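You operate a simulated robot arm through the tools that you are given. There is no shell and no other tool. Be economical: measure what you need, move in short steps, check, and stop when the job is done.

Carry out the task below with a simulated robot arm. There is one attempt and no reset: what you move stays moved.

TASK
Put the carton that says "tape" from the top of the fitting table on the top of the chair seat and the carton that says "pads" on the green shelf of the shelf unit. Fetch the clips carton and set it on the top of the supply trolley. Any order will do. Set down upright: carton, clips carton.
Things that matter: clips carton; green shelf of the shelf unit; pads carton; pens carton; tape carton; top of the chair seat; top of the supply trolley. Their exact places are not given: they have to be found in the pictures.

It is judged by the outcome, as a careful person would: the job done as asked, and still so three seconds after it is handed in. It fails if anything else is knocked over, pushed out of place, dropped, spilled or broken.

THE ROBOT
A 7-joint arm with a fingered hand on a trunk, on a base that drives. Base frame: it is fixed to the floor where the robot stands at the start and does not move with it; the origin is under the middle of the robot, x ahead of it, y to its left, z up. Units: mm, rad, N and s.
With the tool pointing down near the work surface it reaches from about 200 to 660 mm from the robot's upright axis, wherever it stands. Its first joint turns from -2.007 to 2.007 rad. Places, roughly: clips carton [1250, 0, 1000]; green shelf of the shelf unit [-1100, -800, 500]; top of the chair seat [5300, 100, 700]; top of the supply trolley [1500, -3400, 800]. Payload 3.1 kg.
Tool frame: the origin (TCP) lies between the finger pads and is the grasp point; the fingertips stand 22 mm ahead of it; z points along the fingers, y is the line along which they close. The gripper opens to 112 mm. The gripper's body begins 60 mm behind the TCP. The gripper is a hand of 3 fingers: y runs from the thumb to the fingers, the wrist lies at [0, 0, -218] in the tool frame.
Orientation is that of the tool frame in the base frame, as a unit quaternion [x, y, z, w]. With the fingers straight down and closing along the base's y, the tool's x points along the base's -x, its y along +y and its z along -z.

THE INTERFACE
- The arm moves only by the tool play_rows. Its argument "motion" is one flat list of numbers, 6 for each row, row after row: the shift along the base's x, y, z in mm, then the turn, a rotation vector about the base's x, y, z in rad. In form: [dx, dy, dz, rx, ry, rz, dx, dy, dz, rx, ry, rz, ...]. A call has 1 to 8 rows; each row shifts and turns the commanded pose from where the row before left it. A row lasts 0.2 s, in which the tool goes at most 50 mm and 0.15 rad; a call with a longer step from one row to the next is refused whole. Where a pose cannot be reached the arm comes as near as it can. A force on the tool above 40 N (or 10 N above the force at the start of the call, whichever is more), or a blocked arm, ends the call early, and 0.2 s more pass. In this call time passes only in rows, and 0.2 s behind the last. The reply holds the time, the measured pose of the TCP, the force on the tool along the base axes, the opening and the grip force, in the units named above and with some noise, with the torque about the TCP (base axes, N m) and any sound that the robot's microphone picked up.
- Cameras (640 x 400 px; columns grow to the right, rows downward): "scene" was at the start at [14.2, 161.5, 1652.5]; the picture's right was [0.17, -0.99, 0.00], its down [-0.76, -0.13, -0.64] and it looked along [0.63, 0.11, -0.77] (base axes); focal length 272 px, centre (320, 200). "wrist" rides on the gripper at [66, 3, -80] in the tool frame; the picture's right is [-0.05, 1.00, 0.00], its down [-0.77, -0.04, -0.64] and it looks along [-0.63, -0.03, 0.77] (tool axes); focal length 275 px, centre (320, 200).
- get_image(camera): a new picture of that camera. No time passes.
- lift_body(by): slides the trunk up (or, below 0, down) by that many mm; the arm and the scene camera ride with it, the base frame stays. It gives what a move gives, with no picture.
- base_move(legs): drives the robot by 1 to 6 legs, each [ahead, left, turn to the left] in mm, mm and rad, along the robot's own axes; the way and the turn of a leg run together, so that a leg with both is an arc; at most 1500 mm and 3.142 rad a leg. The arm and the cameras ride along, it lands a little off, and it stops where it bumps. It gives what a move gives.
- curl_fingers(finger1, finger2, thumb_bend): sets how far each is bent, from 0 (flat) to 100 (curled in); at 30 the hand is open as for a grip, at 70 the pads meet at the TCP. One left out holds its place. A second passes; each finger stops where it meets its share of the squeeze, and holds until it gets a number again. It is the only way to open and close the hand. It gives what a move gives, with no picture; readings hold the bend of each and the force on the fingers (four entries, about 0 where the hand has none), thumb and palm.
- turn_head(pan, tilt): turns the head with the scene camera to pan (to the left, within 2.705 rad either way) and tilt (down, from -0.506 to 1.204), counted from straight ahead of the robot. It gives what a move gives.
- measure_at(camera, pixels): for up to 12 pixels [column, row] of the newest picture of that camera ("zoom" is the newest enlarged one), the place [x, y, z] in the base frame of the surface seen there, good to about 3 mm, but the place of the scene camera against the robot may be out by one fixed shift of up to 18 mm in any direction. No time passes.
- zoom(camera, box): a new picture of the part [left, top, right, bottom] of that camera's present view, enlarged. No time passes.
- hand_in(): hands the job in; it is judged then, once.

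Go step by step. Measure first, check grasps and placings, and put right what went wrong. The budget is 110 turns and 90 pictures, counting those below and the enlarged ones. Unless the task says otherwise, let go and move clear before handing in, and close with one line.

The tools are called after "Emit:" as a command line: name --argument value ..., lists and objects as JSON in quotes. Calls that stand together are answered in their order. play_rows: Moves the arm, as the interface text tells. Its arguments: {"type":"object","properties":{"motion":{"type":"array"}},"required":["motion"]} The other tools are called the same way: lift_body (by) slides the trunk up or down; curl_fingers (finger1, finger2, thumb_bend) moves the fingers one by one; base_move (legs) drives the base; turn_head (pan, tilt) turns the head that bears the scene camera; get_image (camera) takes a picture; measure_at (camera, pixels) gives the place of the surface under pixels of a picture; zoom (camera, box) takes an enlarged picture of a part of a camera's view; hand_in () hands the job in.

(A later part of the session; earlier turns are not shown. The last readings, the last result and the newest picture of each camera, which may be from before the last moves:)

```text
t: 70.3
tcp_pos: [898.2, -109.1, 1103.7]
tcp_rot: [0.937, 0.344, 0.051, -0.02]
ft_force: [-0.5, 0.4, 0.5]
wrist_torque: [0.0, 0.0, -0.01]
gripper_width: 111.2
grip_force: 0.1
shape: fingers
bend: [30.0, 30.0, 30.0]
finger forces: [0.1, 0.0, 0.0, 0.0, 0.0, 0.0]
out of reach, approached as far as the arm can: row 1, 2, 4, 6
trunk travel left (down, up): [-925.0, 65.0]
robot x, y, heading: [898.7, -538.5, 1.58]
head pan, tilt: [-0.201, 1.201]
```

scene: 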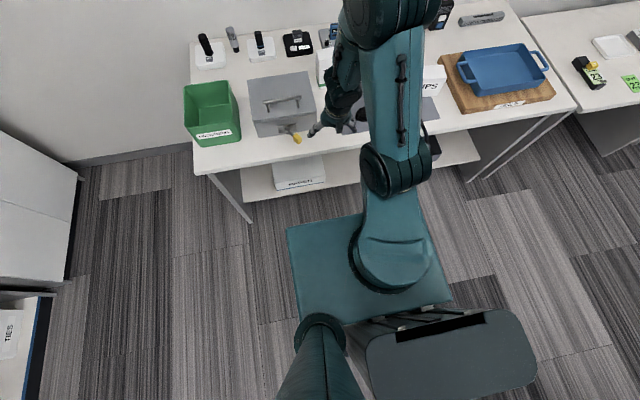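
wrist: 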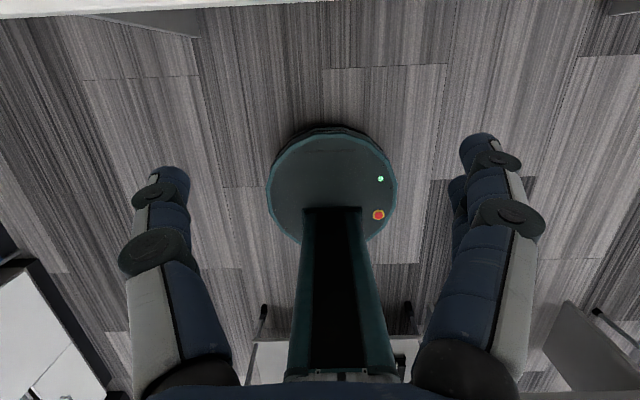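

Finish the yaw (0.70 rad left) while moving forward toward TAPE and slightly down for reach.

Emit:
play_rows --motion '[5, 25, -5, 0, 0, -0.14, 5, 25, -5, 0, 0, -0.14, 5, 25, -5, 0, 0, -0.14, 5, 25, -5, 0, 0, -0.14, 5, 25, -5, 0, 0, -0.14]'

Emit:
get_image --camera "wrist"

```text
t: 71.5
tcp_pos: [917.3, 7.9, 1076.9]
tcp_rot: [0.998, 0.001, 0.055, 0.0]
ft_force: [0.7, -0.2, -0.1]
wrist_torque: [0.0, -0.03, 0.0]
gripper_width: 111.4
grip_force: 0.0
shape: fingers
bend: [30.0, 30.0, 30.0]
finger forces: [0.0, 0.1, 0.0, 0.1, 0.0, 0.0]
out of reach, approached as far as the arm can: row 1
trunk travel left (down, up): [-925.0, 65.0]
robot x, y, heading: [897.9, -535.9, 1.578]
head pan, tilt: [-0.201, 1.201]
```

```text
58 pictures are left
```

wrist: 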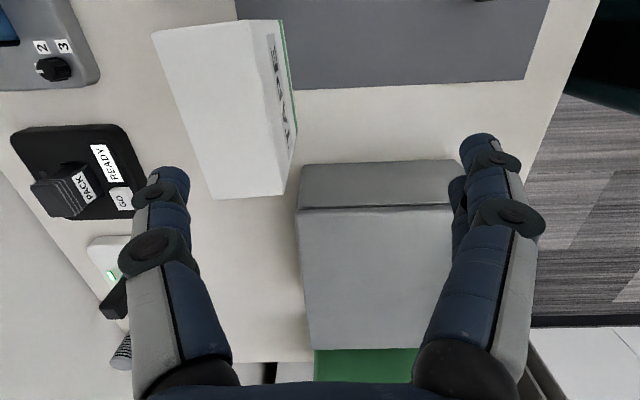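

TAPE top is at (152,33),(247,20),(285,190),(213,198). Measure it.

Emit:
measure_at --camera "wrist" --pixels '[[157, 38], [243, 25], [281, 186], [217, 193], [222, 110], [293, 150], [50, 195], [120, 200], [55, 70], [300, 100]]'

```text
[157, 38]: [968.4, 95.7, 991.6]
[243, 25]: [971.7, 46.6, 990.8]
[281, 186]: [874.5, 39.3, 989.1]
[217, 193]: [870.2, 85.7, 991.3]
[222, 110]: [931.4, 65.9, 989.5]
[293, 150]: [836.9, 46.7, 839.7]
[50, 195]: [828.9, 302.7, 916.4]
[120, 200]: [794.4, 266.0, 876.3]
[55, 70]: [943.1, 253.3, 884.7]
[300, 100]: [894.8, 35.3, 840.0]
```

TAPE centre (921,67), 100×50×150 mm, yaw +0.075. Align above it.

Emit:
play_rows --motion '[2, 30, -5, 0, 0.11, 0, 2, 29, -10, 0, 0, 0.075, 0, 0, -15, 0, 0, 0]'

Emit:
get_image --camera "wrist"

```text
t: 72.1
tcp_pos: [945.3, -18.6, 1026.5]
tcp_rot: [0.993, 0.021, 0.02, 0.116]
ft_force: [2.0, 1.4, 11.6]
wrist_torque: [0.93, -0.06, -0.16]
gripper_width: 119.1
grip_force: 6.1
shape: fingers
bend: [30.0, 30.0, 26.0]
finger forces: [0.0, 0.1, 0.0, 0.0, 11.6, 0.0]
out of reach, approached as far as the arm can: row 2, 3
trunk travel left (down, up): [-925.0, 65.0]
robot x, y, heading: [899.9, -535.2, 1.58]
head pan, tilt: [-0.201, 1.201]
stopped in row 3: the force on the tool passed its limit (the readings are from after the stop); the commanded pose is now the measured one
```

```text
57 pictures are left
```

wrist: 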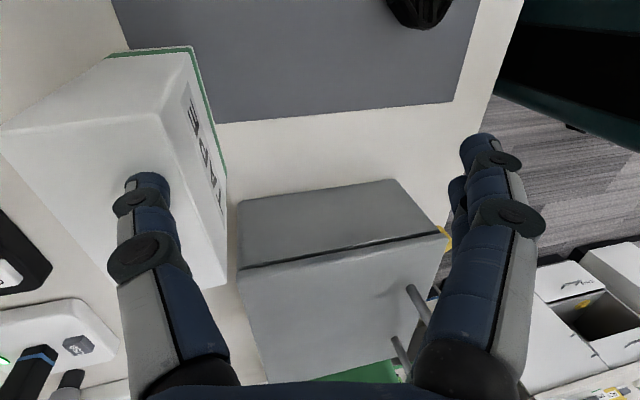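

The arm ran into a reach limit, drooped, and the thumb touched TAPE's top lightly. Lift straight up first.

Emit:
lift_body --by 60

Emit:
turn_head --pan -0.1 --tilt 0.9

Emit:
get_image --camera "scene"

Emit:
get_image --camera "wrist"

```text
t: 73.1
tcp_pos: [944.5, -15.8, 1082.5]
tcp_rot: [0.992, 0.022, 0.019, 0.121]
ft_force: [0.2, 0.2, 0.1]
wrist_torque: [0.0, -0.02, -0.04]
gripper_width: 111.7
grip_force: 0.0
shape: fingers
bend: [30.0, 30.0, 30.0]
finger forces: [0.0, 0.1, 0.0, 0.0, 0.0, 0.1]
trunk travel left (down, up): [-985.0, 5.0]
robot x, y, heading: [898.9, -539.3, 1.579]
head pan, tilt: [-0.201, 1.201]
```

```text
t: 73.9
tcp_pos: [943.2, -17.1, 1083.5]
tcp_rot: [0.992, 0.022, 0.02, 0.12]
ft_force: [0.2, -0.2, -0.2]
wrist_torque: [-0.01, -0.03, 0.03]
gripper_width: 111.7
grip_force: 0.0
shape: fingers
bend: [30.0, 30.0, 30.0]
finger forces: [0.0, 0.0, 0.0, 0.1, 0.0, 0.0]
trunk travel left (down, up): [-985.0, 5.0]
robot x, y, heading: [899.0, -534.2, 1.576]
head pan, tilt: [-0.099, 0.901]
```

```text
56 pictures are left
```

scene: 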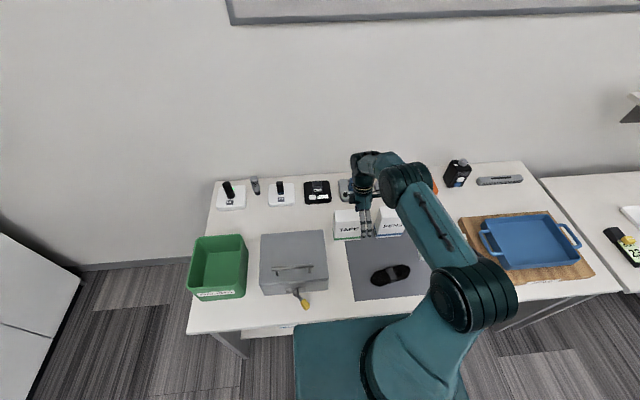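

```text
55 pictures are left
```

wrist: 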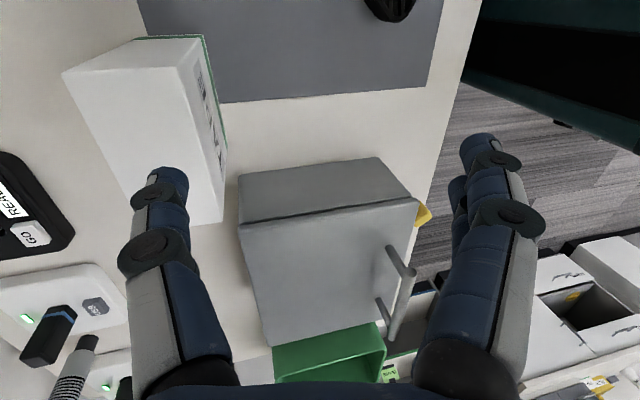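

TAPE is unmoved. The vertical pose at this yaw is limited, but the tilted pose used for PADS worked, so I'll reuse it: shift the base right ~130 mm, then bring the hand in tilted from TAPE's left end.

Emit:
base_move --legs '[[0, -130, 0]]'

Emit:
play_rows --motion '[-20, 0, 0, 0.12, 0, 0, -20, 0, 0, 0.12, 0, 0, -25, 0, 0, 0, -0.14, 0, -25, 0, 0, 0, -0.14, 0, -25, 0, 0, 0, -0.14, 0, -25, 0, 0, 0, -0.14, 0]'

Emit:
measure_at --camera "scene" --pixels '[[260, 330], [275, 334], [245, 335], [205, 332]]'

```text
t: 75.2
tcp_pos: [1073.8, -14.7, 1082.0]
tcp_rot: [0.992, 0.022, 0.019, 0.121]
ft_force: [0.0, -0.8, 0.3]
wrist_torque: [0.01, 0.02, -0.04]
gripper_width: 111.9
grip_force: 0.0
shape: fingers
bend: [30.0, 30.0, 30.0]
finger forces: [0.1, 0.1, 0.1, 0.0, 0.0, 0.1]
trunk travel left (down, up): [-985.0, 5.0]
robot x, y, heading: [1029.8, -536.9, 1.578]
head pan, tilt: [-0.099, 0.901]
```

```text
t: 76.6
tcp_pos: [931.2, -14.1, 1082.9]
tcp_rot: [0.954, 0.018, 0.299, 0.005]
ft_force: [0.0, -0.1, 0.6]
wrist_torque: [0.0, 0.01, 0.0]
gripper_width: 111.7
grip_force: 0.0
shape: fingers
bend: [30.0, 30.0, 30.0]
finger forces: [0.0, 0.0, 0.0, 0.0, 0.1, 0.0]
trunk travel left (down, up): [-985.0, 5.0]
robot x, y, heading: [1030.9, -540.4, 1.576]
head pan, tilt: [-0.099, 0.901]
```

```text
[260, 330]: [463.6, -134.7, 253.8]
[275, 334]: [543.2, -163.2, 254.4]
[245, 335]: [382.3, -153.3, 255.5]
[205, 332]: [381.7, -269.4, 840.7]
```

Tilted pose is reachable, and the lower shelf edge (y≈−165) lets me advance 75 mm more. Then take the pre-grasp position left of and above TAPE.

Emit:
base_move --legs '[[72, 0, 0]]'

Emit:
play_rows --motion '[-30, 2, 0, 0, 0, 0.037, -30, 2, 0, 0, 0, 0, -27, 2, 0, 0, 0, 0, 0, 0, -20, 0, 0, 0, 0, 0, -20, 0, 0, 0]'

Emit:
get_image --camera "wrist"

```text
t: 77.6
tcp_pos: [934.4, 55.7, 1085.6]
tcp_rot: [0.955, 0.019, 0.297, 0.005]
ft_force: [0.0, 0.2, -0.6]
wrist_torque: [-0.02, -0.02, 0.01]
gripper_width: 111.8
grip_force: 0.1
shape: fingers
bend: [30.0, 30.0, 30.0]
finger forces: [0.0, 0.1, 0.0, 0.1, 0.0, 0.1]
trunk travel left (down, up): [-985.0, 5.0]
robot x, y, heading: [1028.1, -465.1, 1.583]
head pan, tilt: [-0.099, 0.901]
```

```text
t: 78.8
tcp_pos: [846.3, 61.9, 1043.7]
tcp_rot: [0.954, 0.036, 0.297, 0.002]
ft_force: [0.8, 0.9, -0.5]
wrist_torque: [0.02, -0.05, 0.03]
gripper_width: 111.9
grip_force: 0.1
shape: fingers
bend: [30.0, 30.0, 30.0]
finger forces: [0.1, 0.1, 0.1, 0.0, 0.1, 0.1]
trunk travel left (down, up): [-985.0, 5.0]
robot x, y, heading: [1030.8, -463.8, 1.576]
head pan, tilt: [-0.099, 0.901]
```

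```text
54 pictures are left
```

wrist: 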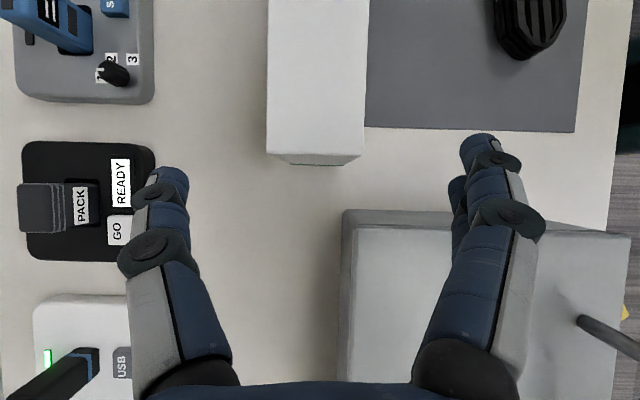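

Carton is centred and square between the fingers. Advance along the tool axis in steps.

Emit:
measure_at --camera "wrist" --pixels '[[270, 148], [358, 150], [345, 215], [315, 100]]'

Emit:
play_rows --motion '[15, 1, -22, 0, 0, 0, 15, 1, -22, 0, 0, 0, 15, 1, -22, 0, 0, 0]'

Emit:
get_image --camera "wrist"

```text
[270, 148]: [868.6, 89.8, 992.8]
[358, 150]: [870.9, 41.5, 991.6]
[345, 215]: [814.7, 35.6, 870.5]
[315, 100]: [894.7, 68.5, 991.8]
```

```text
t: 79.6
tcp_pos: [890.5, 66.8, 978.9]
tcp_rot: [0.954, 0.038, 0.296, -0.001]
ft_force: [-0.4, 0.0, 0.3]
wrist_torque: [0.01, -0.01, 0.0]
gripper_width: 112.0
grip_force: 0.0
shape: fingers
bend: [30.0, 30.0, 30.0]
finger forces: [0.0, 0.0, 0.0, 0.0, 0.0, 0.0]
trunk travel left (down, up): [-985.0, 5.0]
robot x, y, heading: [1031.0, -463.6, 1.576]
head pan, tilt: [-0.099, 0.901]
```

```text
53 pictures are left
```

wrist: 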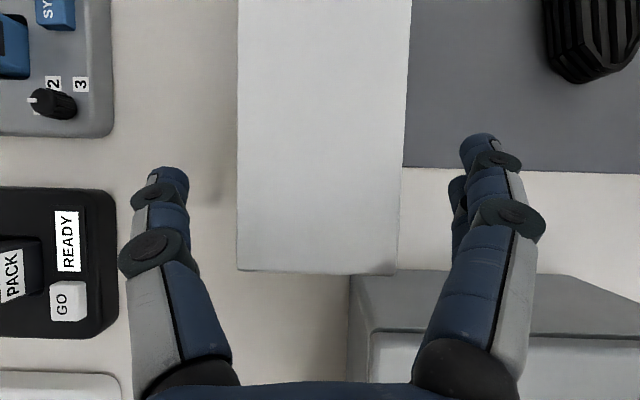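

Still centred. Advance the last 30 mm and close.

Emit:
play_rows --motion '[8, 0, -13, 0, 0, 0, 8, 0, -12, 0, 0, 0]'

Emit:
curl_fingers --finger1 72 --finger2 72 --thumb_bend 72

Emit:
play_rows --motion '[0, 0, 15, 0, 0, 0, 0, 0, 25, 0, 0, 0, 0, 0, 25, 0, 0, 0, 0, 0, 25, 0, 0, 0]'

Emit:
get_image --camera "wrist"

```text
t: 80.2
tcp_pos: [908.7, 58.0, 956.1]
tcp_rot: [0.954, 0.038, 0.297, -0.003]
ft_force: [-5.4, 4.2, 15.7]
wrist_torque: [0.14, 0.31, -0.07]
gripper_width: 112.6
grip_force: 7.8
shape: fingers
bend: [30.0, 30.0, 30.0]
finger forces: [0.1, 2.7, 0.0, 0.0, 13.4, 0.0]
out of reach, approached as far as the arm can: row 1, 2
trunk travel left (down, up): [-985.0, 5.0]
robot x, y, heading: [1027.5, -466.8, 1.577]
head pan, tilt: [-0.099, 0.901]
```

```text
t: 81.4
tcp_pos: [909.5, 58.9, 955.9]
tcp_rot: [0.954, 0.036, 0.297, -0.003]
ft_force: [-3.1, 1.0, 20.7]
wrist_torque: [-0.45, 0.46, -0.07]
gripper_width: 50.9
grip_force: 41.8
shape: fingers
bend: [53.0, 69.0, 64.0]
finger forces: [9.8, 32.9, 0.0, 0.0, 42.2, 0.1]
trunk travel left (down, up): [-985.0, 5.0]
robot x, y, heading: [1031.0, -465.1, 1.58]
head pan, tilt: [-0.099, 0.901]
stopped: the force on the tool passed its limit (the readings are from after the stop); the commanded pose is now the measured one
```

```text
t: 82.4
tcp_pos: [910.2, 60.1, 1045.0]
tcp_rot: [0.954, 0.036, 0.297, -0.001]
ft_force: [-0.3, 0.4, -3.3]
wrist_torque: [-0.01, 0.05, 0.02]
gripper_width: 50.8
grip_force: 29.4
shape: fingers
bend: [53.0, 69.0, 64.0]
finger forces: [8.6, 21.0, 0.1, 0.1, 30.0, 0.1]
trunk travel left (down, up): [-985.0, 5.0]
robot x, y, heading: [1033.1, -462.4, 1.575]
head pan, tilt: [-0.099, 0.901]
```

```text
52 pictures are left
```

wrist: 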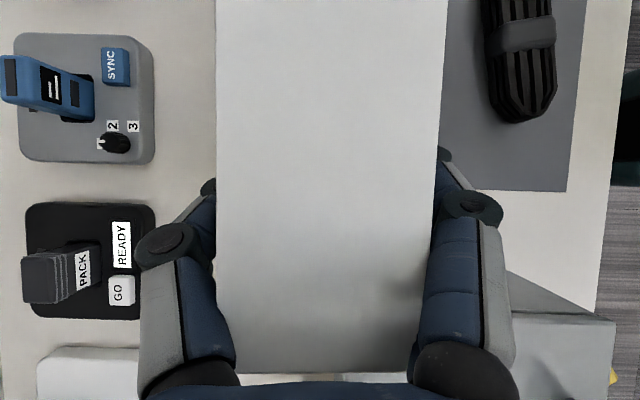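

TAPE is held (30 N). Raise a bit more, back away from the table, and look for the chair.

Emit:
play_rows --motion '[0, -10, 20, 0, 0, 0, 0, -10, 20, 0, 0, 0]'

Emit:
base_move --legs '[[-450, 0, 0]]'

Emit:
turn_head --pan -1.5 --tilt 0.25

Emit:
get_image --camera "scene"

Emit:
turn_head --pan -2.6 --tilt 0.5

Emit:
get_image --camera "scene"

```text
t: 83.0
tcp_pos: [909.3, 37.2, 1084.2]
tcp_rot: [0.954, 0.036, 0.297, -0.001]
ft_force: [0.8, 0.0, -3.3]
wrist_torque: [-0.03, 0.05, -0.02]
gripper_width: 50.7
grip_force: 28.7
shape: fingers
bend: [53.0, 69.0, 64.0]
finger forces: [8.5, 20.5, 0.0, 0.1, 29.4, 0.0]
trunk travel left (down, up): [-985.0, 5.0]
robot x, y, heading: [1033.5, -469.2, 1.584]
head pan, tilt: [-0.099, 0.901]
```

```text
t: 85.7
tcp_pos: [913.8, -411.7, 1084.0]
tcp_rot: [0.954, 0.036, 0.297, -0.001]
ft_force: [0.3, 0.7, -2.7]
wrist_torque: [-0.02, 0.02, 0.03]
gripper_width: 50.9
grip_force: 29.4
shape: fingers
bend: [53.0, 69.0, 64.0]
finger forces: [8.6, 20.4, 0.0, 0.0, 29.4, 0.1]
trunk travel left (down, up): [-985.0, 5.0]
robot x, y, heading: [1031.6, -917.5, 1.576]
head pan, tilt: [-0.099, 0.901]
```

```text
t: 87.2
tcp_pos: [914.9, -411.0, 1083.5]
tcp_rot: [0.954, 0.035, 0.297, 0.0]
ft_force: [-0.3, 0.4, -2.8]
wrist_torque: [-0.03, 0.04, -0.03]
gripper_width: 50.8
grip_force: 28.9
shape: fingers
bend: [53.0, 69.0, 64.0]
finger forces: [8.6, 20.3, 0.0, 0.1, 29.3, 0.1]
trunk travel left (down, up): [-985.0, 5.0]
robot x, y, heading: [1032.6, -911.9, 1.572]
head pan, tilt: [-1.499, 0.25]
```

```text
51 pictures are left
```

scene: 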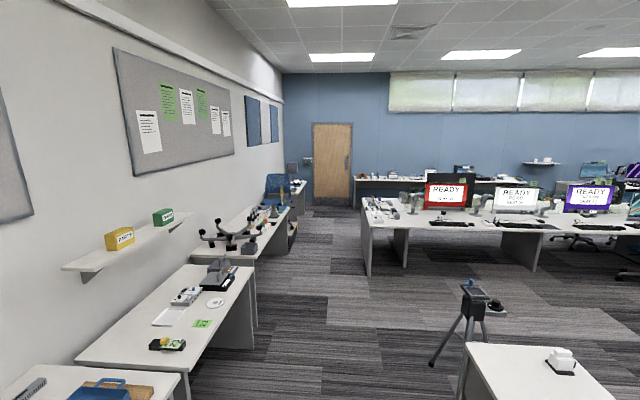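

```text
t: 88.6
tcp_pos: [913.9, -412.2, 1082.9]
tcp_rot: [0.954, 0.036, 0.297, 0.0]
ft_force: [0.6, 0.0, -2.1]
wrist_torque: [0.0, 0.06, -0.01]
gripper_width: 50.9
grip_force: 29.6
shape: fingers
bend: [53.0, 69.0, 64.0]
finger forces: [8.5, 20.3, 0.1, 0.0, 29.2, 0.0]
trunk travel left (down, up): [-985.0, 5.0]
robot x, y, heading: [1030.8, -915.7, 1.575]
head pan, tilt: [-2.601, 0.499]
```

```text
50 pictures are left
```

scene: 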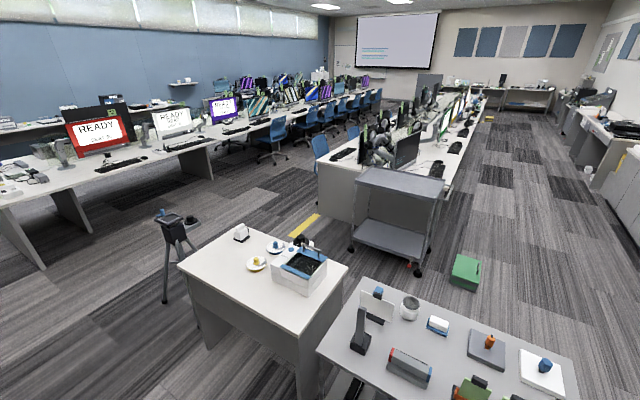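

The empty grey trolley at (400,185) is likely the supply trolley; the blue chair was at (277,190) in the previous view. Measure both.

Emit:
measure_at --camera "scene" --pixels '[[400, 182], [440, 200], [362, 170], [355, 190], [400, 240], [465, 275], [440, 330], [340, 270], [180, 245], [550, 370], [310, 225], [165, 300]]'

Emit:
turn_head --pan -1.4 --tilt 0.35

Emit:
zoom --camera "scene" --box '[160, 100, 400, 250]'

```text
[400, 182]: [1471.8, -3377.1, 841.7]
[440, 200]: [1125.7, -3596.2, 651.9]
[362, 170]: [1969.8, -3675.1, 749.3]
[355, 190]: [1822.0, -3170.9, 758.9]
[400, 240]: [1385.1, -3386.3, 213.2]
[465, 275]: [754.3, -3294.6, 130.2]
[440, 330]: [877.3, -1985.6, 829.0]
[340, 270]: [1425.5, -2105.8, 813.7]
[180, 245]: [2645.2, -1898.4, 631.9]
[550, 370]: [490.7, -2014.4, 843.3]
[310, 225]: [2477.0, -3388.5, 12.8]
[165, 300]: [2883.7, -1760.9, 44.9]
```

```text
t: 90.0
tcp_pos: [913.1, -411.9, 1083.3]
tcp_rot: [0.954, 0.036, 0.297, 0.0]
ft_force: [-0.4, 0.3, -3.3]
wrist_torque: [-0.05, 0.03, -0.02]
gripper_width: 51.0
grip_force: 29.0
shape: fingers
bend: [53.0, 69.0, 64.0]
finger forces: [8.6, 20.2, 0.1, 0.0, 29.2, 0.0]
trunk travel left (down, up): [-985.0, 5.0]
robot x, y, heading: [1033.1, -914.8, 1.573]
head pan, tilt: [-1.4, 0.351]
```

```text
2.67 times, centred on (280, 175) of scene
```

zoom: 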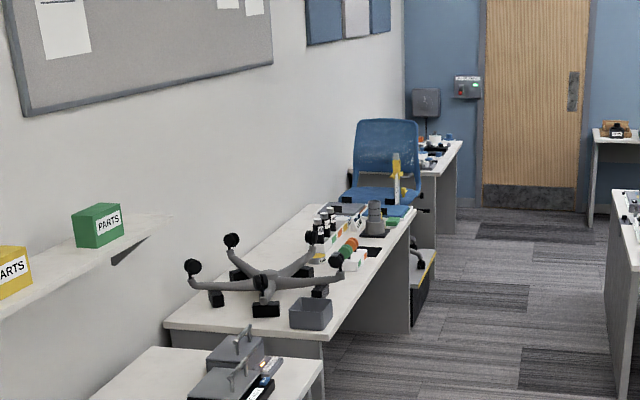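

Trolley top is at about (1470,−3377). Measure the chair and obstacles round it.

Emit:
measure_at --camera "zoom" --pixels '[[375, 192], [390, 150], [410, 215], [400, 320], [430, 265], [420, 200], [320, 370], [455, 150], [450, 225], [615, 215], [450, 300], [405, 208]]'

```text
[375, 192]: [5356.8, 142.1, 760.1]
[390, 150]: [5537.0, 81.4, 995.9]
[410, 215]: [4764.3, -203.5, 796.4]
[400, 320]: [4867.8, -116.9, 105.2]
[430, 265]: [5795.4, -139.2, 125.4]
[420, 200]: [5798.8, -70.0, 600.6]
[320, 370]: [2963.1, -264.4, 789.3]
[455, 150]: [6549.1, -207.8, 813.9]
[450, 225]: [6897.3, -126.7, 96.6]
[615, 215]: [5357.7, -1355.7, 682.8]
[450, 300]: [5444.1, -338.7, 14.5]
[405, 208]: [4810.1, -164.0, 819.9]
```

The chair is ahead near (5300,100), back at x≈5540. Strafe along the aisle (+x) with the hand held as it is, checking on the way.

Emit:
base_move --legs '[[0, -1500, 0], [0, -1200, 0]]'

Emit:
get_image --camera "scene"

```text
t: 103.1
tcp_pos: [3601.2, -366.9, 1083.0]
tcp_rot: [0.954, 0.044, 0.296, -0.003]
ft_force: [-0.1, 0.1, -3.3]
wrist_torque: [-0.04, 0.01, -0.04]
gripper_width: 51.2
grip_force: 29.0
shape: fingers
bend: [53.0, 69.0, 64.0]
finger forces: [8.5, 20.1, 0.1, 0.0, 28.9, 0.1]
trunk travel left (down, up): [-985.0, 5.0]
robot x, y, heading: [3726.5, -867.7, 1.591]
head pan, tilt: [-1.4, 0.351]
```

```text
48 pictures are left
```

scene: 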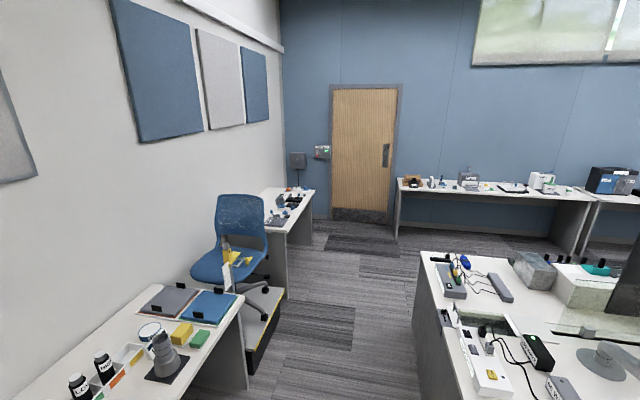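

Zoom on the chair to see its seat and what it stands on.

Emit:
zoom --camera "scene" --box '[160, 180, 320, 380]'

Emit:
measure_at --camera "scene" --pixels '[[205, 265], [220, 255], [195, 272], [225, 280], [240, 240], [250, 265], [283, 292], [250, 370], [240, 295], [268, 330], [228, 265], [420, 285]]'

```text
2.00 times, centred on (240, 280) of scene
```

zoom: 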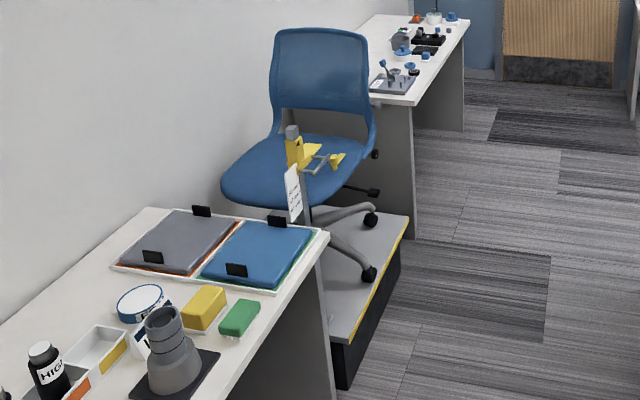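

```text
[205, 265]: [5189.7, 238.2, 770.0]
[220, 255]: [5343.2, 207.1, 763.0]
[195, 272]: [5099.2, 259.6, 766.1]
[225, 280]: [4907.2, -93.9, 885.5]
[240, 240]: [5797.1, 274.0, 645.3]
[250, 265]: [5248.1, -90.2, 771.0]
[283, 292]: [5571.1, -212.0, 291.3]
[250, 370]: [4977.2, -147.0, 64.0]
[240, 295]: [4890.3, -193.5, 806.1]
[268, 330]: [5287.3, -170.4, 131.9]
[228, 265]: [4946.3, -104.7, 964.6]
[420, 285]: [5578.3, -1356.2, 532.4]
```

Seat at z≈755, x≈5090–5450, y≈−90…270; it stands on a platform whose front is y≈−210. A holder with yellow parts stands near (4946,−105). Strafe to face the chair.

Emit:
base_move --legs '[[0, 0, -0.02], [0, -800, 0], [0, -810, 0]]'

Emit:
turn_head --pan 0.1 --tilt 0.75

Emit:
get_image --camera "scene"

```text
t: 111.7
tcp_pos: [5233.0, -360.2, 1083.0]
tcp_rot: [0.954, 0.038, 0.297, -0.001]
ft_force: [-0.5, 0.1, -2.5]
wrist_torque: [0.0, 0.03, 0.03]
gripper_width: 50.8
grip_force: 28.3
shape: fingers
bend: [53.0, 69.0, 64.0]
finger forces: [8.4, 19.8, 0.0, 0.1, 28.6, 0.0]
trunk travel left (down, up): [-985.0, 5.0]
robot x, y, heading: [5355.8, -868.5, 1.581]
head pan, tilt: [-1.4, 0.351]
```

```text
t: 113.3
tcp_pos: [5233.6, -361.7, 1083.5]
tcp_rot: [0.954, 0.038, 0.296, -0.001]
ft_force: [0.0, 0.1, -2.4]
wrist_torque: [-0.01, 0.04, -0.02]
gripper_width: 50.9
grip_force: 28.6
shape: fingers
bend: [53.0, 69.0, 64.0]
finger forces: [8.5, 19.8, 0.1, 0.0, 28.6, 0.0]
trunk travel left (down, up): [-985.0, 5.0]
robot x, y, heading: [5357.3, -858.5, 1.575]
head pan, tilt: [0.099, 0.75]
```

```text
46 pictures are left
```

scene: 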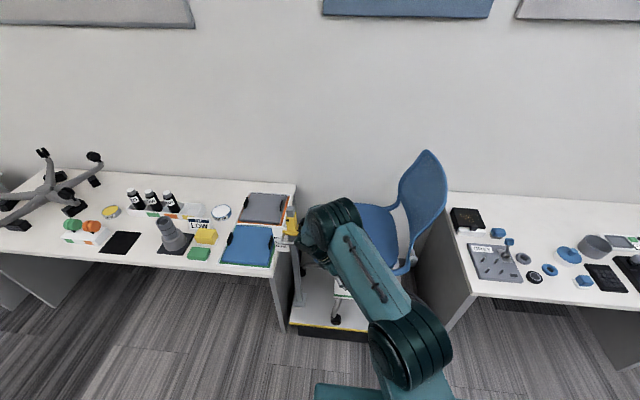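

The seat shows around (380,220) behind the arm, holder at (290,225). Measure and take the wrist view too.

Emit:
zoom --camera "scene" --box '[260, 140, 460, 360]'

Emit:
measure_at --camera "scene" --pixels '[[375, 215], [390, 235], [360, 208], [395, 210], [400, 250], [405, 268], [425, 190], [292, 218], [290, 235], [300, 325], [365, 335], [445, 310]]'

Emit:
get_image --camera "wrist"

```text
1.82 times, centred on (360, 250) of scene
```

zoom: 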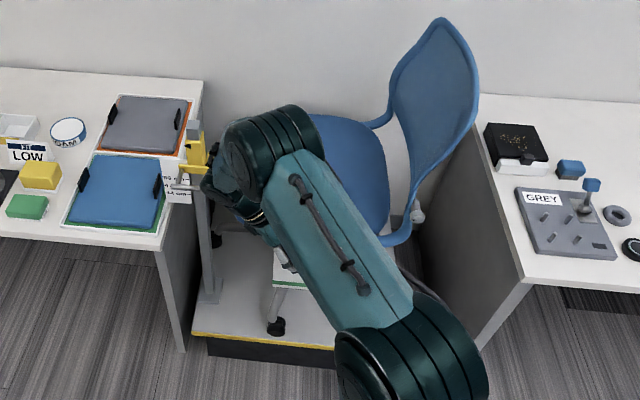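

```text
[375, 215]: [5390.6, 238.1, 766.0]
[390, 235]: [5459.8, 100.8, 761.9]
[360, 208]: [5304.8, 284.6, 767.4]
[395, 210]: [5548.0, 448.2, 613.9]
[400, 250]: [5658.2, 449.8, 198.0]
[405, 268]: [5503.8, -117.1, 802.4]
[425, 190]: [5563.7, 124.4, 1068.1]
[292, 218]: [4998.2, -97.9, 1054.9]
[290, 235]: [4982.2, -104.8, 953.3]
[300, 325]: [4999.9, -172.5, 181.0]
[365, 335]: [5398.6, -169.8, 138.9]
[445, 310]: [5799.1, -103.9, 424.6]
```

```text
44 pictures are left
```

wrist: 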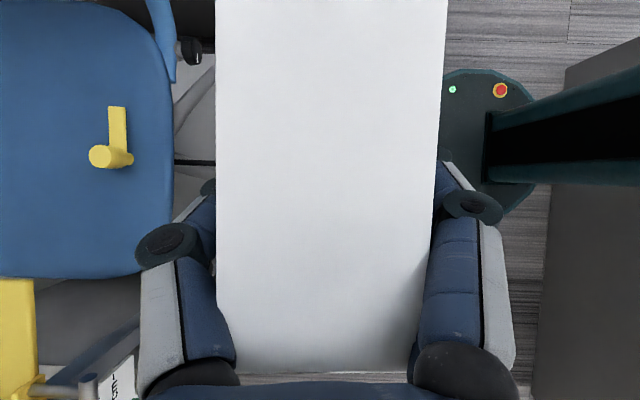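

A yellow clamp arm at wrist (110,150) and (15,340) may overhang the seat. Measure it precisely with the wrist camera.

Emit:
measure_at --camera "wrist" --pixels '[[118, 120], [105, 155], [128, 158], [15, 310], [15, 380], [55, 390], [90, 388], [60, 220], [150, 100], [80, 50], [40, 265], [165, 200]]'

Emit:
zoom --camera "wrist" --box '[0, 50, 200, 400]'

```text
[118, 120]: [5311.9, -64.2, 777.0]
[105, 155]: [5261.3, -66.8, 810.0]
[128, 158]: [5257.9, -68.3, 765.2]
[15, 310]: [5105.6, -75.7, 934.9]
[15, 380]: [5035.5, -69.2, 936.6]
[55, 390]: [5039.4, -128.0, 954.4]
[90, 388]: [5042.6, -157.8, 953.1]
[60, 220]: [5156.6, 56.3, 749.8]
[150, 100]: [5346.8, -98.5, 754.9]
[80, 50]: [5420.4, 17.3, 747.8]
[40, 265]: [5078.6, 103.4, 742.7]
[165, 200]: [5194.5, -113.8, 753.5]
```

```text
1.14 times, centred on (100, 225) of wrist
```

zoom: 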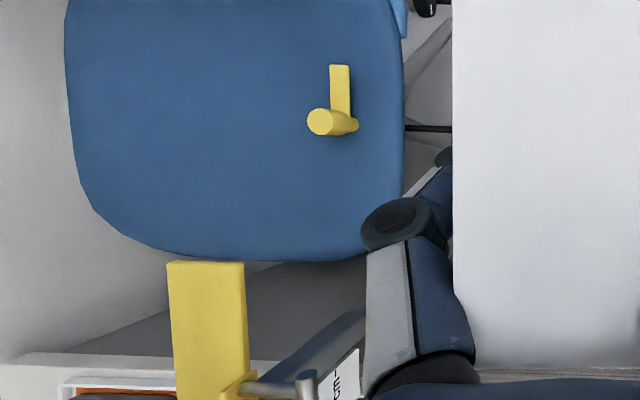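

A small yellow latch lies on the seat at (5258–5312, −67), so I'll place TAPE farther back, at about (5320,110). Check where the forearm runs relative to backrest and stand.

Emit:
measure_at --camera "scene" --pixels '[[330, 205], [355, 225], [375, 270], [400, 300], [440, 350], [420, 320], [312, 240], [345, 250], [410, 345], [448, 180], [415, 270], [300, 230]]'

```text
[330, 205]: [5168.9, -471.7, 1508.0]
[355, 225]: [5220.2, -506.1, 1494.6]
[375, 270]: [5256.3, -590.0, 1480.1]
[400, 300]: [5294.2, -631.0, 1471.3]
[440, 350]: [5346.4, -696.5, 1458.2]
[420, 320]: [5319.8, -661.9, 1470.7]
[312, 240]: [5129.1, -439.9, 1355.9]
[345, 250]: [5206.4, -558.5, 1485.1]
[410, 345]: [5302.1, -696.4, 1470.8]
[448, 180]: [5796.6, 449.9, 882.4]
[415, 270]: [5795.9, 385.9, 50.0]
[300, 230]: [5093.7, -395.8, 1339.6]
```

The forearm stays well above everything. Drive so TCP is near (5308, 30), keeping base front clear of the platform (y −170).

Emit:
base_move --legs '[[0, -72, 0], [200, 0, 0]]'

```text
t: 115.5
tcp_pos: [5303.3, -156.9, 1083.1]
tcp_rot: [0.954, 0.037, 0.297, -0.001]
ft_force: [-0.2, 0.3, -2.5]
wrist_torque: [-0.04, 0.04, 0.03]
gripper_width: 50.5
grip_force: 28.7
shape: fingers
bend: [53.0, 69.0, 64.0]
finger forces: [8.4, 19.7, 0.0, 0.1, 28.6, 0.0]
trunk travel left (down, up): [-985.0, 5.0]
robot x, y, heading: [5424.5, -660.5, 1.579]
head pan, tilt: [0.099, 0.75]
```

Emit:
base_move --legs '[[187, 0, 0]]'

Emit:
play_rows --motion '[0, 15, 0, 0, 0, 0, 0, 17, 0, 0, 0, 0]'

Emit:
get_image --camera "scene"

Emit:
get_image --camera "wrist"

```text
t: 117.1
tcp_pos: [5301.3, 29.4, 1085.2]
tcp_rot: [0.954, 0.039, 0.296, -0.003]
ft_force: [-0.6, 0.3, -2.3]
wrist_torque: [0.01, 0.07, 0.01]
gripper_width: 50.8
grip_force: 27.8
shape: fingers
bend: [53.0, 69.0, 64.0]
finger forces: [8.5, 19.7, 0.0, 0.0, 28.5, 0.0]
trunk travel left (down, up): [-985.0, 5.0]
robot x, y, heading: [5423.6, -473.3, 1.584]
head pan, tilt: [0.099, 0.75]
```

```text
t: 117.7
tcp_pos: [5300.4, 64.0, 1083.4]
tcp_rot: [0.954, 0.039, 0.297, -0.002]
ft_force: [0.0, -0.7, -3.7]
wrist_torque: [-0.03, 0.02, 0.03]
gripper_width: 51.0
grip_force: 28.1
shape: fingers
bend: [53.0, 69.0, 64.0]
finger forces: [8.5, 19.3, 0.0, 0.0, 28.3, 0.0]
trunk travel left (down, up): [-985.0, 5.0]
robot x, y, heading: [5421.5, -472.9, 1.58]
head pan, tilt: [0.099, 0.75]
```

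```text
42 pictures are left
```

scene: 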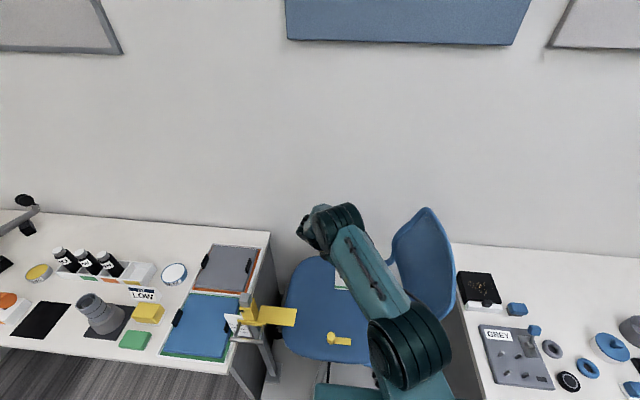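

```text
41 pictures are left
```

wrist: 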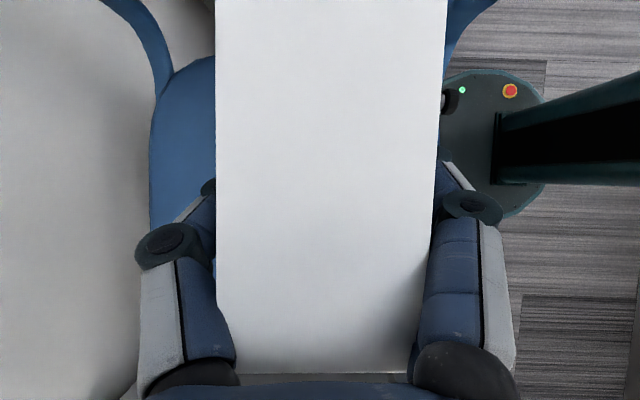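

Check seat extents and latch position now from the scene view, plus the backrest supports from the wrist view.

Emit:
measure_at --camera "scene" --pixels '[[300, 305], [320, 320], [320, 345], [333, 340], [350, 342], [315, 262], [290, 300], [370, 345], [350, 325], [265, 315]]'

Emit:
measure_at --camera "wrist" --pixels '[[180, 120], [165, 60], [460, 30], [175, 200], [155, 150], [330, 200], [330, 365]]'

```text
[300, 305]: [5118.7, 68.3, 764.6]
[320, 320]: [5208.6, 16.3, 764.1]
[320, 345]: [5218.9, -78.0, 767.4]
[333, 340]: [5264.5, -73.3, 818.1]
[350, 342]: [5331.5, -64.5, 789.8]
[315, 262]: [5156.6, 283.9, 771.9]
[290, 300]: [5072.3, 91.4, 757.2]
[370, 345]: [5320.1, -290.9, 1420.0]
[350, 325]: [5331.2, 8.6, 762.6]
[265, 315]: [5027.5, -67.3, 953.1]
```

```text
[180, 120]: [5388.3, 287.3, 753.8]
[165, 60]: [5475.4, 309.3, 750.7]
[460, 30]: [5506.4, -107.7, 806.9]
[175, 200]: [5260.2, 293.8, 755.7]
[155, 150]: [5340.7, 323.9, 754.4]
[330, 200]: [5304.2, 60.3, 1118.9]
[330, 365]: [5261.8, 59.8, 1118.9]
```

Carton spans x 5261–5361, y≈37–87, bottom ≈969; seat ≈752. Lower the trunk 195 mm.

Emit:
lift_body --by -195

Emit:
get_image --camera "scene"

Emit:
get_image --camera "wrist"

```text
t: 119.8
tcp_pos: [5300.9, 64.3, 887.6]
tcp_rot: [0.954, 0.038, 0.297, -0.002]
ft_force: [0.7, -0.6, -4.1]
wrist_torque: [0.02, 0.03, 0.0]
gripper_width: 50.9
grip_force: 28.0
shape: fingers
bend: [53.0, 69.0, 64.0]
finger forces: [8.4, 19.3, 0.1, 0.1, 28.0, 0.0]
trunk travel left (down, up): [-790.0, 200.0]
robot x, y, heading: [5423.7, -472.8, 1.584]
head pan, tilt: [0.099, 0.75]
```

```text
40 pictures are left
```

scene: 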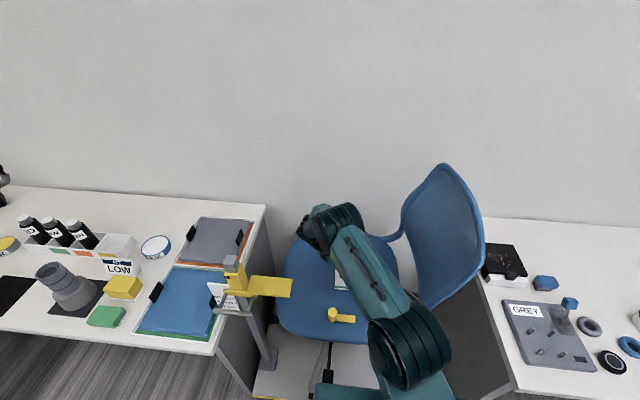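

```text
39 pictures are left
```

wrist: 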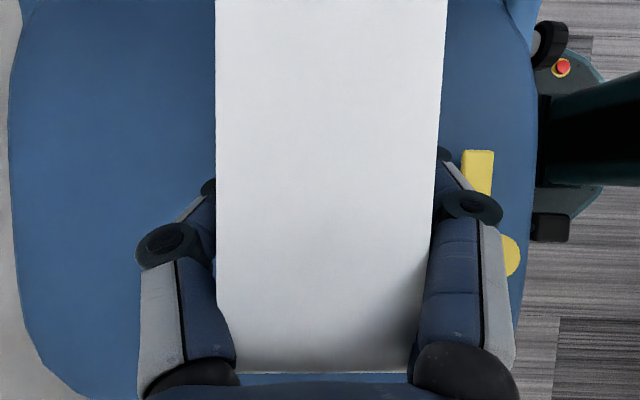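

Good placement over the seat, latch clear. Lower gently to contact.

Emit:
play_rows --motion '[0, 0, -8, 0, 0, 0, 0, 0, -6, 0, 0, 0, 0, 0, -3, 0, 0, 0, 0, 0, -2, 0, 0, 0]'

```text
t: 120.8
tcp_pos: [5300.5, 64.7, 868.0]
tcp_rot: [0.954, 0.039, 0.296, -0.001]
ft_force: [-0.6, 0.0, -2.8]
wrist_torque: [-0.02, 0.02, 0.01]
gripper_width: 51.2
grip_force: 27.5
shape: fingers
bend: [53.0, 69.0, 64.0]
finger forces: [8.5, 19.2, 0.1, 0.0, 27.8, 0.0]
trunk travel left (down, up): [-790.0, 200.0]
robot x, y, heading: [5423.5, -471.9, 1.579]
head pan, tilt: [0.099, 0.75]
```

Emit:
play_rows --motion '[0, 0, -2, 0, 0, 0, 0, 0, -1.5, 0, 0, 0]'

```text
t: 121.4
tcp_pos: [5300.5, 62.7, 866.9]
tcp_rot: [0.954, 0.038, 0.297, -0.002]
ft_force: [-0.7, -0.2, -2.7]
wrist_torque: [-0.01, 0.04, 0.01]
gripper_width: 51.1
grip_force: 27.7
shape: fingers
bend: [53.0, 69.0, 64.0]
finger forces: [8.5, 19.0, 0.0, 0.0, 27.7, 0.1]
trunk travel left (down, up): [-790.0, 200.0]
robot x, y, heading: [5424.3, -471.1, 1.584]
head pan, tilt: [0.099, 0.75]
```

Emit:
play_rows --motion '[0, 0, -2, 0, 0, 0, 0, 0, -2, 0, 0, 0]'

```text
t: 122.0
tcp_pos: [5301.0, 65.9, 861.9]
tcp_rot: [0.954, 0.038, 0.296, -0.003]
ft_force: [-0.1, 0.4, 2.8]
wrist_torque: [0.0, 0.22, -0.04]
gripper_width: 50.6
grip_force: 29.1
shape: fingers
bend: [53.0, 69.0, 64.0]
finger forces: [8.4, 20.4, 0.0, 0.0, 30.0, 0.0]
trunk travel left (down, up): [-790.0, 200.0]
robot x, y, heading: [5424.1, -473.3, 1.583]
head pan, tilt: [0.099, 0.75]
```

Contact (z force up ~5.5 N). One more mm, then release.

Emit:
play_rows --motion '[0, 0, -1, 0, 0, 0]'

Emit:
curl_fingers --finger1 30 --finger2 30 --thumb_bend 30

Emit:
get_image --camera "wrist"

```text
t: 122.4
tcp_pos: [5302.1, 65.0, 862.5]
tcp_rot: [0.954, 0.039, 0.297, -0.003]
ft_force: [1.2, 0.8, 9.6]
wrist_torque: [-0.11, 0.45, -0.05]
gripper_width: 50.7
grip_force: 31.6
shape: fingers
bend: [53.0, 69.0, 64.0]
finger forces: [8.6, 22.9, 0.0, 0.0, 32.9, 0.1]
trunk travel left (down, up): [-790.0, 200.0]
robot x, y, heading: [5418.4, -470.8, 1.577]
head pan, tilt: [0.099, 0.75]
```

```text
t: 123.4
tcp_pos: [5301.6, 63.8, 861.3]
tcp_rot: [0.954, 0.039, 0.297, -0.002]
ft_force: [1.3, 2.4, 9.1]
wrist_torque: [0.01, 0.32, -0.07]
gripper_width: 111.6
grip_force: 3.6
shape: fingers
bend: [30.0, 30.0, 30.0]
finger forces: [0.0, 1.8, 0.1, 0.0, 6.3, 0.0]
trunk travel left (down, up): [-790.0, 200.0]
robot x, y, heading: [5424.5, -470.5, 1.581]
head pan, tilt: [0.099, 0.75]
```

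```text
38 pictures are left
```

wrist: 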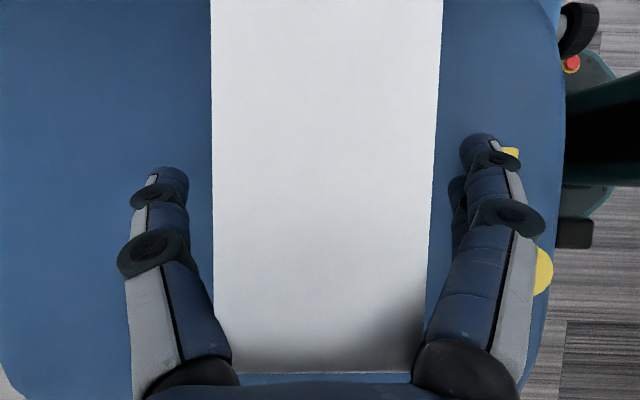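

Released; retract along the tool axis slowly.

Emit:
play_rows --motion '[-3, 0, 4, 0, 0, 0, -7, 0, 10, 0, 0, 0, -14, -1, 20, 0, 0, 0, -20, -1, 29, 0, 0, 0, -20, -1, 29, 0, 0, 0]'

Emit:
get_image --camera "wrist"

```text
t: 124.6
tcp_pos: [5238.5, 59.9, 950.9]
tcp_rot: [0.954, 0.038, 0.297, -0.002]
ft_force: [-0.1, -0.1, 0.4]
wrist_torque: [0.01, 0.02, 0.0]
gripper_width: 111.5
grip_force: 0.1
shape: fingers
bend: [30.0, 30.0, 30.0]
finger forces: [0.0, 0.0, 0.0, 0.0, 0.0, 0.0]
trunk travel left (down, up): [-790.0, 200.0]
robot x, y, heading: [5424.5, -471.9, 1.576]
head pan, tilt: [0.099, 0.75]
```

```text
37 pictures are left
```

wrist: 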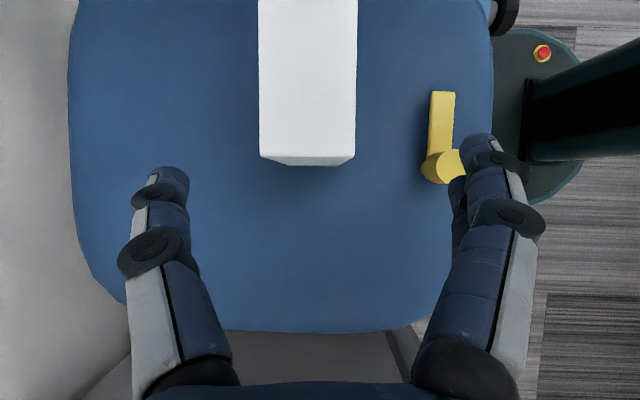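

TAPE stands upright on the seat, clear of the latch. Raise, back out and return to the fitting table for CLIPS.

Emit:
lift_body --by 195

Emit:
base_move --legs '[[-430, 0, 0]]'

Emit:
get_image --camera "scene"

Emit:
base_move --legs '[[0, 1500, 0], [0, 1200, 0]]'

```text
t: 126.8
tcp_pos: [5238.1, 60.3, 1145.2]
tcp_rot: [0.954, 0.038, 0.297, -0.002]
ft_force: [-0.1, -0.3, 0.4]
wrist_torque: [0.01, -0.01, -0.01]
gripper_width: 111.6
grip_force: 0.0
shape: fingers
bend: [30.0, 30.0, 30.0]
finger forces: [0.0, 0.1, 0.1, 0.0, 0.0, 0.0]
trunk travel left (down, up): [-985.0, 5.0]
robot x, y, heading: [5424.4, -468.3, 1.582]
head pan, tilt: [0.099, 0.75]
```

```text
t: 129.3
tcp_pos: [5244.3, -359.3, 1145.3]
tcp_rot: [0.954, 0.037, 0.297, -0.001]
ft_force: [-1.1, -0.6, 0.0]
wrist_torque: [0.03, -0.02, -0.02]
gripper_width: 111.5
grip_force: 0.1
shape: fingers
bend: [30.0, 30.0, 30.0]
finger forces: [0.0, 0.0, 0.0, 0.0, 0.0, 0.1]
trunk travel left (down, up): [-985.0, 5.0]
robot x, y, heading: [5429.5, -893.0, 1.575]
head pan, tilt: [0.099, 0.75]
```

```text
36 pictures are left
```

scene: 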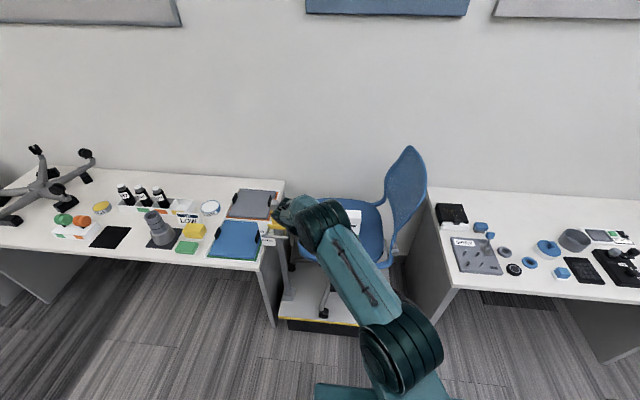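

```text
t: 142.6
tcp_pos: [2529.0, -347.5, 1145.0]
tcp_rot: [0.954, 0.031, 0.298, 0.0]
ft_force: [0.8, 0.1, 0.0]
wrist_torque: [0.01, -0.01, 0.02]
gripper_width: 111.2
grip_force: 0.0
shape: fingers
bend: [30.0, 30.0, 30.0]
finger forces: [0.0, 0.0, 0.0, 0.1, 0.1, 0.0]
trunk travel left (down, up): [-985.0, 5.0]
robot x, y, heading: [2703.6, -880.0, 1.56]
head pan, tilt: [0.099, 0.75]
```

Emit:
base_move --legs '[[0, 1340, 0.015]]'

Emit:
get_image --camera "scene"

Emit:
get_image --camera "wrist"

```text
t: 149.2
tcp_pos: [1195.3, -355.5, 1146.6]
tcp_rot: [0.954, 0.041, 0.297, -0.003]
ft_force: [0.5, 0.7, 0.1]
wrist_torque: [-0.01, 0.01, 0.04]
gripper_width: 111.4
grip_force: 0.1
shape: fingers
bend: [30.0, 30.0, 30.0]
finger forces: [0.0, 0.1, 0.1, 0.0, 0.0, 0.0]
trunk travel left (down, up): [-985.0, 5.0]
robot x, y, heading: [1380.0, -888.2, 1.582]
head pan, tilt: [0.099, 0.75]
```

```text
35 pictures are left
```

scene: 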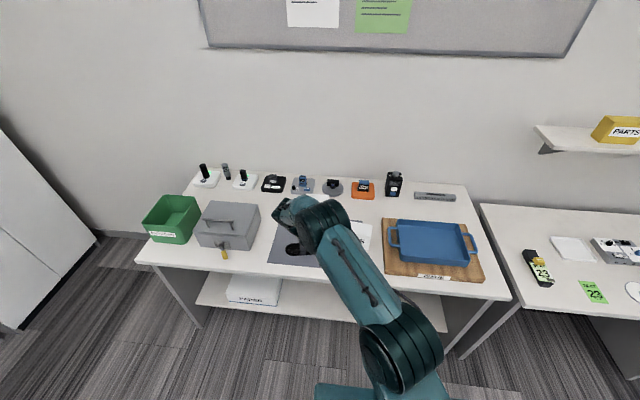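

```text
34 pictures are left
```

wrist: 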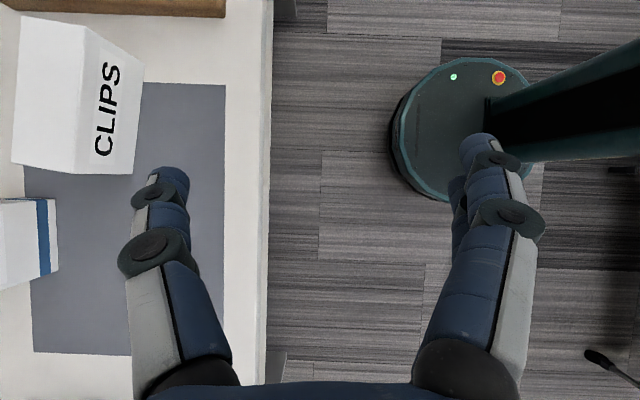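

CLIPS is clear in the wrist view at (70,100). Measure its top corners and PENS and cable nearby.

Emit:
measure_at --camera "wrist" --pixels '[[22, 22], [86, 32], [75, 168], [16, 158], [130, 168], [138, 65], [45, 90], [52, 230], [40, 205], [190, 300], [130, 15], [180, 100]]'

```text
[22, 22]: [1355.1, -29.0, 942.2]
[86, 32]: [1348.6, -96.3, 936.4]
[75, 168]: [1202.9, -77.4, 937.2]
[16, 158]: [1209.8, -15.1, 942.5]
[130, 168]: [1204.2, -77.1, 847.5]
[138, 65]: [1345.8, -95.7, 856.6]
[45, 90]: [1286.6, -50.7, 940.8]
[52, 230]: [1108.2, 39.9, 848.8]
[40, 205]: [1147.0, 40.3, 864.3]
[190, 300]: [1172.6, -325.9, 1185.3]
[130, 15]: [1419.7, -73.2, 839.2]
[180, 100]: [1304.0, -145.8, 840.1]
```

CLIPS: centre (1279,−55), top z≈940, depth ≈65, yaw ≈−0.13. Drive forward 310, yaw the tool, and lower the trunk to pre-grasp.

Emit:
base_move --legs '[[310, 0, 0]]'

Emit:
play_rows --motion '[5, 0, 0, 0, 0, -0.11, 5, 0, 0, 0, 0, -0.105]'

Emit:
lift_body --by -130

Emit:
get_image --camera "wrist"

```text
t: 151.3
tcp_pos: [1189.6, -47.6, 1146.0]
tcp_rot: [0.954, 0.042, 0.297, -0.003]
ft_force: [-0.6, -0.5, 0.1]
wrist_torque: [0.02, -0.01, -0.01]
gripper_width: 111.5
grip_force: 0.0
shape: fingers
bend: [30.0, 30.0, 30.0]
finger forces: [0.1, 0.0, 0.1, 0.0, 0.1, 0.1]
trunk travel left (down, up): [-985.0, 5.0]
robot x, y, heading: [1378.8, -576.1, 1.584]
head pan, tilt: [0.099, 0.75]
```

```text
t: 151.9
tcp_pos: [1199.4, -45.9, 1146.1]
tcp_rot: [0.953, -0.061, 0.295, 0.029]
ft_force: [0.5, 0.8, 0.6]
wrist_torque: [-0.01, -0.02, 0.04]
gripper_width: 111.4
grip_force: 0.1
shape: fingers
bend: [30.0, 30.0, 30.0]
finger forces: [0.1, 0.1, 0.1, 0.1, 0.1, 0.0]
trunk travel left (down, up): [-985.0, 5.0]
robot x, y, heading: [1376.1, -576.6, 1.583]
head pan, tilt: [0.099, 0.75]
```

```text
t: 153.4
tcp_pos: [1198.7, -46.6, 1016.6]
tcp_rot: [0.953, -0.061, 0.296, 0.029]
ft_force: [-0.1, -0.5, -0.3]
wrist_torque: [-0.01, 0.0, 0.03]
gripper_width: 111.4
grip_force: 0.1
shape: fingers
bend: [30.0, 30.0, 30.0]
finger forces: [0.1, 0.0, 0.0, 0.1, 0.0, 0.0]
trunk travel left (down, up): [-855.0, 135.0]
robot x, y, heading: [1377.2, -578.5, 1.583]
head pan, tilt: [0.099, 0.75]
```

```text
33 pictures are left
```

wrist: 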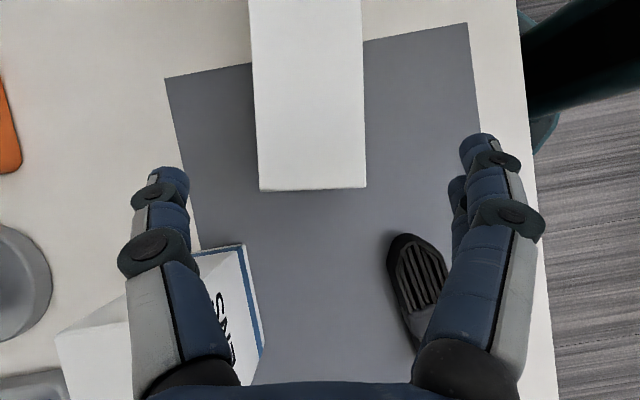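

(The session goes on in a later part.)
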